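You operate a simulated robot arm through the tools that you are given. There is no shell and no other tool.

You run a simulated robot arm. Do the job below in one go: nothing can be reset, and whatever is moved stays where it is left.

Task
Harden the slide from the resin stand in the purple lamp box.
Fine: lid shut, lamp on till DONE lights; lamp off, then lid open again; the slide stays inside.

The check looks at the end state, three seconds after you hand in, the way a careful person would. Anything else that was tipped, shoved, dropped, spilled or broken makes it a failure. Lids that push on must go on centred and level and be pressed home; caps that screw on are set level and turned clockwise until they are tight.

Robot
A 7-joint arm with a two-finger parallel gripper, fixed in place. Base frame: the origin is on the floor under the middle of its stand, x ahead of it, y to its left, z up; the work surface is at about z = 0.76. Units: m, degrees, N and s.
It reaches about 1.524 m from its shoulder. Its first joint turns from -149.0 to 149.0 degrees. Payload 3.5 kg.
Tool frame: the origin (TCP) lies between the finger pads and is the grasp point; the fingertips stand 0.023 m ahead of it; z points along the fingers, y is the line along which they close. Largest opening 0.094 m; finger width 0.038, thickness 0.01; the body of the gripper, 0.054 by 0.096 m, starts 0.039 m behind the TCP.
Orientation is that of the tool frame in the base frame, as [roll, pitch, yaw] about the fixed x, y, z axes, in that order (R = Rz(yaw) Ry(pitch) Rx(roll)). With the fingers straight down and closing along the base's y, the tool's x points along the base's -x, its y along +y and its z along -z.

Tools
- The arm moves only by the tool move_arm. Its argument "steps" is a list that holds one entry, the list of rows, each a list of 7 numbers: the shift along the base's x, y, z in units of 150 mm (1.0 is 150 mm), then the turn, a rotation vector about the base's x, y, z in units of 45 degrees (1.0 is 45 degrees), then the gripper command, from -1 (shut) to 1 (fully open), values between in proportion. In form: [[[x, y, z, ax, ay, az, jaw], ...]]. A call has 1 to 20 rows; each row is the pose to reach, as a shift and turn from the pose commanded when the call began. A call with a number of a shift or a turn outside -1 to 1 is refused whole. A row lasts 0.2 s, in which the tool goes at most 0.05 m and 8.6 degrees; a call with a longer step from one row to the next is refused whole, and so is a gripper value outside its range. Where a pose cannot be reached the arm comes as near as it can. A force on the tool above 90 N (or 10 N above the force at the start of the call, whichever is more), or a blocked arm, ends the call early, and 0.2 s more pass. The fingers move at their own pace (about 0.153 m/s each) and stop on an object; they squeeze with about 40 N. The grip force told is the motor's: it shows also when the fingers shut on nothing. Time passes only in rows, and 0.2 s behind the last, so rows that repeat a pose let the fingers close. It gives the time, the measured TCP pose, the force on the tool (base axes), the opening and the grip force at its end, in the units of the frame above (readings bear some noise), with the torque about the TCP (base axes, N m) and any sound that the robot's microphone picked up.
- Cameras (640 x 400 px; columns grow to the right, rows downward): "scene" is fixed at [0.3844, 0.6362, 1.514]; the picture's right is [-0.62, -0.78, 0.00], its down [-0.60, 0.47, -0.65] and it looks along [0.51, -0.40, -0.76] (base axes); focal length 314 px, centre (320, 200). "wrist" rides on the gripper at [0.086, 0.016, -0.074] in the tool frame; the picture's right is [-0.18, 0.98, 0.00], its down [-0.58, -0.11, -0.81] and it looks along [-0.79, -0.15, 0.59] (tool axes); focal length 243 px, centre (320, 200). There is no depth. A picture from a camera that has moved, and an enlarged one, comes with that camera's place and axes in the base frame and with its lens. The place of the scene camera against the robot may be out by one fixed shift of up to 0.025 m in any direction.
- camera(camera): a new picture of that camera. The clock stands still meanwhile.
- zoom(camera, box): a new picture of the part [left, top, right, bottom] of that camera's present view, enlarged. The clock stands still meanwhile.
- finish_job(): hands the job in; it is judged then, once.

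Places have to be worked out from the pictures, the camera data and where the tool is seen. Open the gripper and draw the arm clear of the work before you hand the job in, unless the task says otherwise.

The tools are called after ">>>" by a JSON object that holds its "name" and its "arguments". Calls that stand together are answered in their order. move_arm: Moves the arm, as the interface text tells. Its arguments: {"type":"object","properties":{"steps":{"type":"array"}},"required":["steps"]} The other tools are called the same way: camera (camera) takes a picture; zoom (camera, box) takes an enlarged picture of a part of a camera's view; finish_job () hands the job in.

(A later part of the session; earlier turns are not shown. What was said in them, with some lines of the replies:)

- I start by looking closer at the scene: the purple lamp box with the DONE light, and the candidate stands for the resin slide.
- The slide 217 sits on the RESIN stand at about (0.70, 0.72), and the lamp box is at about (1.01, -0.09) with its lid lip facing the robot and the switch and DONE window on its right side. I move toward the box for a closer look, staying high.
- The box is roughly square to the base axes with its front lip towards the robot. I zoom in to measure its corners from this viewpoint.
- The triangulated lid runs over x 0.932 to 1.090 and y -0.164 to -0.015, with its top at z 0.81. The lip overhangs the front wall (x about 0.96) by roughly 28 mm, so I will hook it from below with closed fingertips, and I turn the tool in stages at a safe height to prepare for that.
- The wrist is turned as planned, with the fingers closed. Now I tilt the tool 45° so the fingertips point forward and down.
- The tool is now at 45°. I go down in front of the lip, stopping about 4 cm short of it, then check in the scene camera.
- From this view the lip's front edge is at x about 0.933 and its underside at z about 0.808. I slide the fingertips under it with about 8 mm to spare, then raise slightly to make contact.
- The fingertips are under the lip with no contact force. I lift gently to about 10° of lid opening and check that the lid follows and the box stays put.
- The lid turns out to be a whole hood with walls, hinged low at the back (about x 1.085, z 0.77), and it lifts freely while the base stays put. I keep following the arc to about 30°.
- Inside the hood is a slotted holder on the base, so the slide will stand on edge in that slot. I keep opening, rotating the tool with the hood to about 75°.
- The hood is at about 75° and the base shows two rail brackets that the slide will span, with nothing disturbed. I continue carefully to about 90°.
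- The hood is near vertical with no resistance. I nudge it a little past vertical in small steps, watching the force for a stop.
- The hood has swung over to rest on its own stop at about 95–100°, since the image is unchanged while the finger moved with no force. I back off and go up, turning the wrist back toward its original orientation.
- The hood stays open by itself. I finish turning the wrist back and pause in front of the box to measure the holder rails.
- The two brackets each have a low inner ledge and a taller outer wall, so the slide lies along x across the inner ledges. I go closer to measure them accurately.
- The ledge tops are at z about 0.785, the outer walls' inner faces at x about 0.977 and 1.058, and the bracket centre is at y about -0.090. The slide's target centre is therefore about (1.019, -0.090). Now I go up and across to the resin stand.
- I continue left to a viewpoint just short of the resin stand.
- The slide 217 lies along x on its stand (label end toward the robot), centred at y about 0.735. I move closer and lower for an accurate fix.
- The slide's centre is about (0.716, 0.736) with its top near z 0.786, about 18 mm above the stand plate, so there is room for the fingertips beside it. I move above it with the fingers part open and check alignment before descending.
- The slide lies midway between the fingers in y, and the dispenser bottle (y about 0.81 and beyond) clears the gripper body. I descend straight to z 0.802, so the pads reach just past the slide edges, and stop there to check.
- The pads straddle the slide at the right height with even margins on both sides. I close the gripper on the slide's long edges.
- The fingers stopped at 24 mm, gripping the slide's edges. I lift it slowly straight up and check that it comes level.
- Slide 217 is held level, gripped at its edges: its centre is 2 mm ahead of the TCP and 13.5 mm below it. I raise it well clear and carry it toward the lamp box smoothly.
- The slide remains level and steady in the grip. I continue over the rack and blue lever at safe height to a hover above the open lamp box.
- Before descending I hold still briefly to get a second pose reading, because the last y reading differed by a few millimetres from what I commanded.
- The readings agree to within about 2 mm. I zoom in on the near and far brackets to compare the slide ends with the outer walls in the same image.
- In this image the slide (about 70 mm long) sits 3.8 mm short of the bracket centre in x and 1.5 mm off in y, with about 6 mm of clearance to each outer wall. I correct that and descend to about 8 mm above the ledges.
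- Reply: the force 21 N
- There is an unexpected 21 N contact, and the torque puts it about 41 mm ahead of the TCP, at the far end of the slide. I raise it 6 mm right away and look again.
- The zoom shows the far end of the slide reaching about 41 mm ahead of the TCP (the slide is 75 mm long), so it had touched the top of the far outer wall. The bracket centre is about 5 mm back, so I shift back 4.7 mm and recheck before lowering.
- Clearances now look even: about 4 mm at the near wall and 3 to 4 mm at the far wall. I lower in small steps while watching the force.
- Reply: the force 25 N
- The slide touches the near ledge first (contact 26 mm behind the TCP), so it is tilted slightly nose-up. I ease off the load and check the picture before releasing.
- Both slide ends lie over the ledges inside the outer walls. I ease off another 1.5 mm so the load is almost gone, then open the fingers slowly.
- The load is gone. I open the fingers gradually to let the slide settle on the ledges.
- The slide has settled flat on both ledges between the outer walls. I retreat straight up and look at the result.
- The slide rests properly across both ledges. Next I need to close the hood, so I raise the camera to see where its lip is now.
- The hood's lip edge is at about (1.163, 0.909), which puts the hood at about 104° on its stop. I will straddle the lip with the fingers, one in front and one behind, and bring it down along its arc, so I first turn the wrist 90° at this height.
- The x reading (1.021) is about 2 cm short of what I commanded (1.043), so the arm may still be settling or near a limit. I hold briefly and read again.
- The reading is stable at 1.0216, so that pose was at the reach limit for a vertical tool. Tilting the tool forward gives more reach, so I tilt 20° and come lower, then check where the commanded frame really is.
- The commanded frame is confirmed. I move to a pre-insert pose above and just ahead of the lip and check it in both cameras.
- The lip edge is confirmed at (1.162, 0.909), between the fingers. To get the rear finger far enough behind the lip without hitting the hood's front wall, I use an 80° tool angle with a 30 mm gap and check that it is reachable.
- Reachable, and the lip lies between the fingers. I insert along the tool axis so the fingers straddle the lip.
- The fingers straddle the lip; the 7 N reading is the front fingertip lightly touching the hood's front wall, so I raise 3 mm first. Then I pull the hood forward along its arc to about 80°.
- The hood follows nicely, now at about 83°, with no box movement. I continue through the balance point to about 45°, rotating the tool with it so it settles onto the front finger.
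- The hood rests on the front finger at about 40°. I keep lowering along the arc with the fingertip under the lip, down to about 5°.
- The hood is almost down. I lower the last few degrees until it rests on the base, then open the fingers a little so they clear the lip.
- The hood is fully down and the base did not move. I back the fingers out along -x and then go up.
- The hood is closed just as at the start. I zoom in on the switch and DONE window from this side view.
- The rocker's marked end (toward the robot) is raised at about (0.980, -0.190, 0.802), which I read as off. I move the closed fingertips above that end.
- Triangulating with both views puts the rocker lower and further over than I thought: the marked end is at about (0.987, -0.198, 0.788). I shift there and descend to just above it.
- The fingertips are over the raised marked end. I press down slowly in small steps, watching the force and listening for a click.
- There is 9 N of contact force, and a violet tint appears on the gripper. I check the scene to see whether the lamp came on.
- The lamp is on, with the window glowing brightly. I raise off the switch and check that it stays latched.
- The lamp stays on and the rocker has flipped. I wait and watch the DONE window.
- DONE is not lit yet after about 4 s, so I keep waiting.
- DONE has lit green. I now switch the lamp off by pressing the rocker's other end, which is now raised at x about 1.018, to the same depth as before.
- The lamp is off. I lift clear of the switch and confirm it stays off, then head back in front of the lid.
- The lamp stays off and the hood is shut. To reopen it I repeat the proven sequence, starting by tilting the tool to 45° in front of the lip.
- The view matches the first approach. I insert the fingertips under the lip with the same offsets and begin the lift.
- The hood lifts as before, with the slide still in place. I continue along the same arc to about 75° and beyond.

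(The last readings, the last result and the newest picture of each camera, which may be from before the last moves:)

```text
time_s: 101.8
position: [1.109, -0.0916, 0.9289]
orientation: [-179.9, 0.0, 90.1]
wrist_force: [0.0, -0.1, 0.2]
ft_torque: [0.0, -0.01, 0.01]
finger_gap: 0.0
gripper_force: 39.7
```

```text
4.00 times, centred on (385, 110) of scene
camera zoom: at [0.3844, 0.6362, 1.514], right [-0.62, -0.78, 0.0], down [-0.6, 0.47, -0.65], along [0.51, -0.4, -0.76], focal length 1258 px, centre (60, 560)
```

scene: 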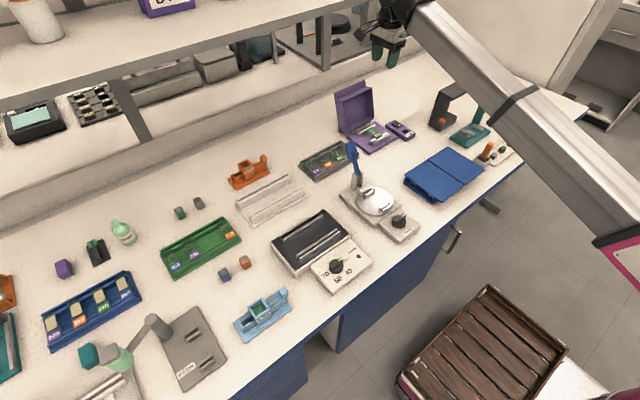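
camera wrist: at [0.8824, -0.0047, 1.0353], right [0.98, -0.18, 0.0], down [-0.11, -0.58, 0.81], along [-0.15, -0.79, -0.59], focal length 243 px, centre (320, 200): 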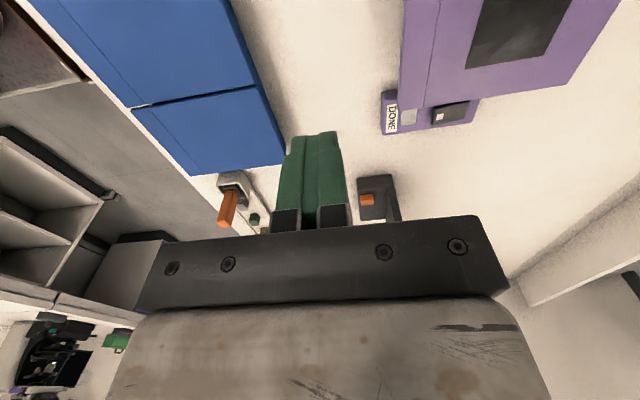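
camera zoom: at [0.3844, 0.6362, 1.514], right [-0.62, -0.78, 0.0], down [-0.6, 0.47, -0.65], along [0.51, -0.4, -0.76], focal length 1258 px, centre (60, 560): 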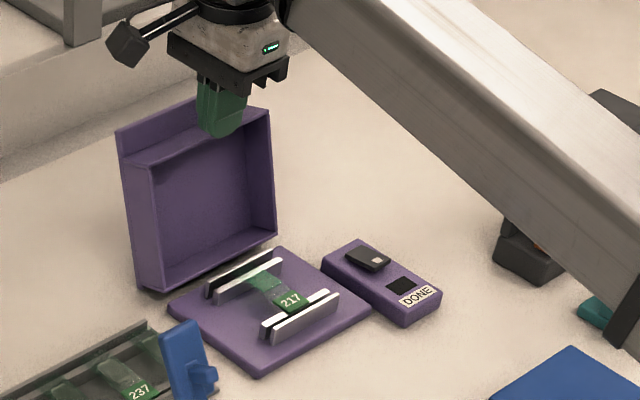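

The hood is open on its stop, the lamp is off, and the slide is in the holder with its bright wet-resin frame gone (hardened). I back away upward and clear of the work, opening the gripper.

>>> {"name": "move_arm", "arguments": {"steps": [[[-0.1, 0, 0.05, 0, 0, 0, -1], [-0.2, 0, 0.25, 0, 0, 0, -1], [-0.35, 0, 0.5, 0, 0, 0, -1], [-0.55, 0, 0.7, 0, 0, 0, -1], [-0.75, 0, 0.8, 0, 0, 0, -1], [-1, 0, 0.8, 0, 0, 0, 0]]]}}

>>> {"name": "move_arm", "arguments": {"steps": [[[-0.2, 0, 0, 0, 0, 0.16, 1], [-0.4, 0, 0, 0, 0, 0.33, 1], [-0.6, 0, 0, 0, 0, 0.5, 1], [-0.8, 0, 0, 0, 0, 0.67, 1], [-1, 0, 0, 0, 0, 0.83, 1], [-1, 0, 0, 0, 0, 1, 1], [-1, 0, 0, 0, 0, 1, 1]]]}}

>>> {"name": "camera", "arguments": {"camera": "scene"}}

>>> {"name": "zoom", "arguments": {"camera": "scene", "box": [340, 75, 420, 155]}}

```text
time_s: 103.2
position: [0.9623, -0.0899, 1.0515]
orientation: [179.9, 0.0, 90.0]
wrist_force: [0.3, 0.1, -0.1]
ft_torque: [0.03, -0.01, 0.0]
finger_gap: 0.047
gripper_force: 0.0
```

```text
time_s: 104.8
position: [0.8111, -0.0912, 1.0471]
orientation: [179.9, 0.0, 135.1]
wrist_force: [0.0, -0.9, 0.0]
ft_torque: [0.01, 0.0, 0.0]
finger_gap: 0.094
gripper_force: 0.1
```

```text
taken
```

scene: 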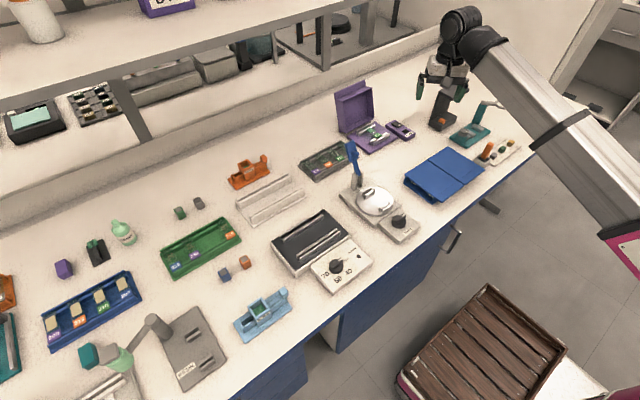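

```text
5.00 times, centred on (380, 115) of scene
camera zoom: at [0.3844, 0.6362, 1.514], right [-0.62, -0.78, 0.0], down [-0.6, 0.47, -0.65], along [0.51, -0.4, -0.76], focal length 1572 px, centre (20, 625)
```

zoom: 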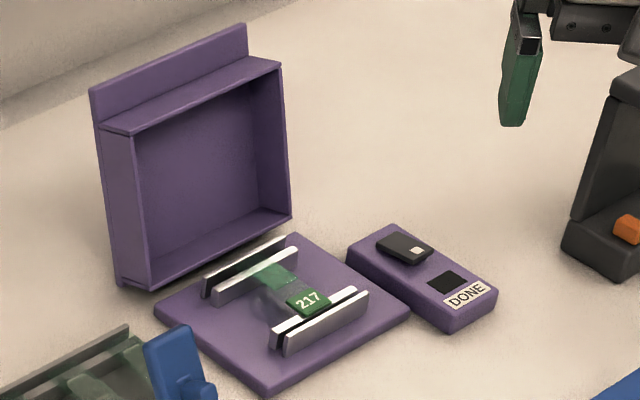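

The end state looks right: hood open on its stop, lamp off, slide 217 lying across both ledges inside, everything else undisturbed, and the gripper open and clear. I take one last close look at the slide and the other items before handing in.

>>> {"name": "zoom", "arguments": {"camera": "scene", "box": [355, 115, 405, 150]}}

>>> {"name": "zoom", "arguments": {"camera": "scene", "box": [70, 280, 310, 400]}}

```text
11.43 times, centred on (380, 132) of scene
camera zoom: at [0.3844, 0.6362, 1.514], right [-0.62, -0.78, 0.0], down [-0.6, 0.47, -0.65], along [0.51, -0.4, -0.76], focal length 3593 px, centre (-366, 971)
```

zoom: 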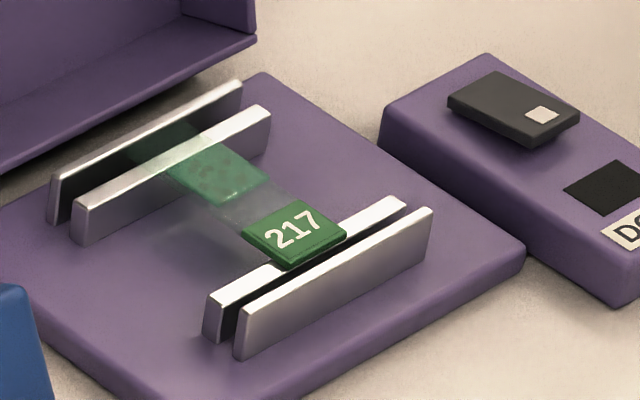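

```text
2.67 times, centred on (190, 340) of scene
camera zoom: at [0.3844, 0.6362, 1.514], right [-0.62, -0.78, 0.0], down [-0.6, 0.47, -0.65], along [0.51, -0.4, -0.76], focal length 838 px, centre (667, -173)
```

zoom: 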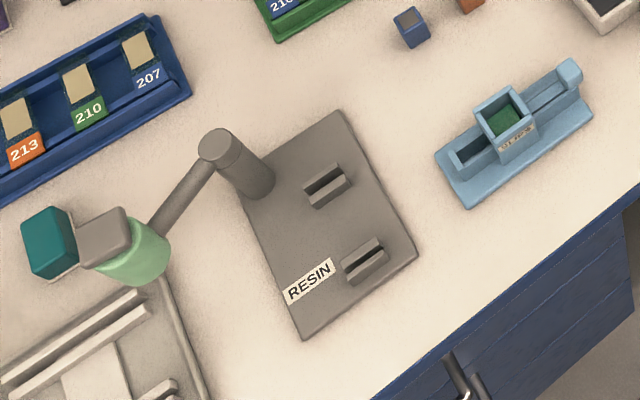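

The slide lies flat across both ledges, hardened. The lamp is off with the rocker back in its original position, the hood is open, and the resin stand and the items around it are undisturbed, so I hand the job in.

>>> {"name": "finish_job", "arguments": {}}

```text
The job is handed in.
```

Slide 217 is hardened and lying inside the purple lamp box. I kept the lid shut with the lamp on until DONE lit, then switched the lamp off and opened the lid again.

- **Slide:** it rests flat across both ledges of the holder, inside the outer walls. The bright green frame around the resin is gone from it.
- **Lamp box:** the lid stands open on its own stop. The switch is back in its original position and the window is dark.
- **Contact on the way in:** while I was lowering the slide, its far end touched the top of the holder's outer wall at about 21 N. It then pressed on the near ledge at up to 24 N before I eased off and released it. It shows no visible damage and stayed level.
- **Surroundings:** in the last pictures the resin stand, its bottle and the other items look undisturbed. The gripper is open and clear of the work.
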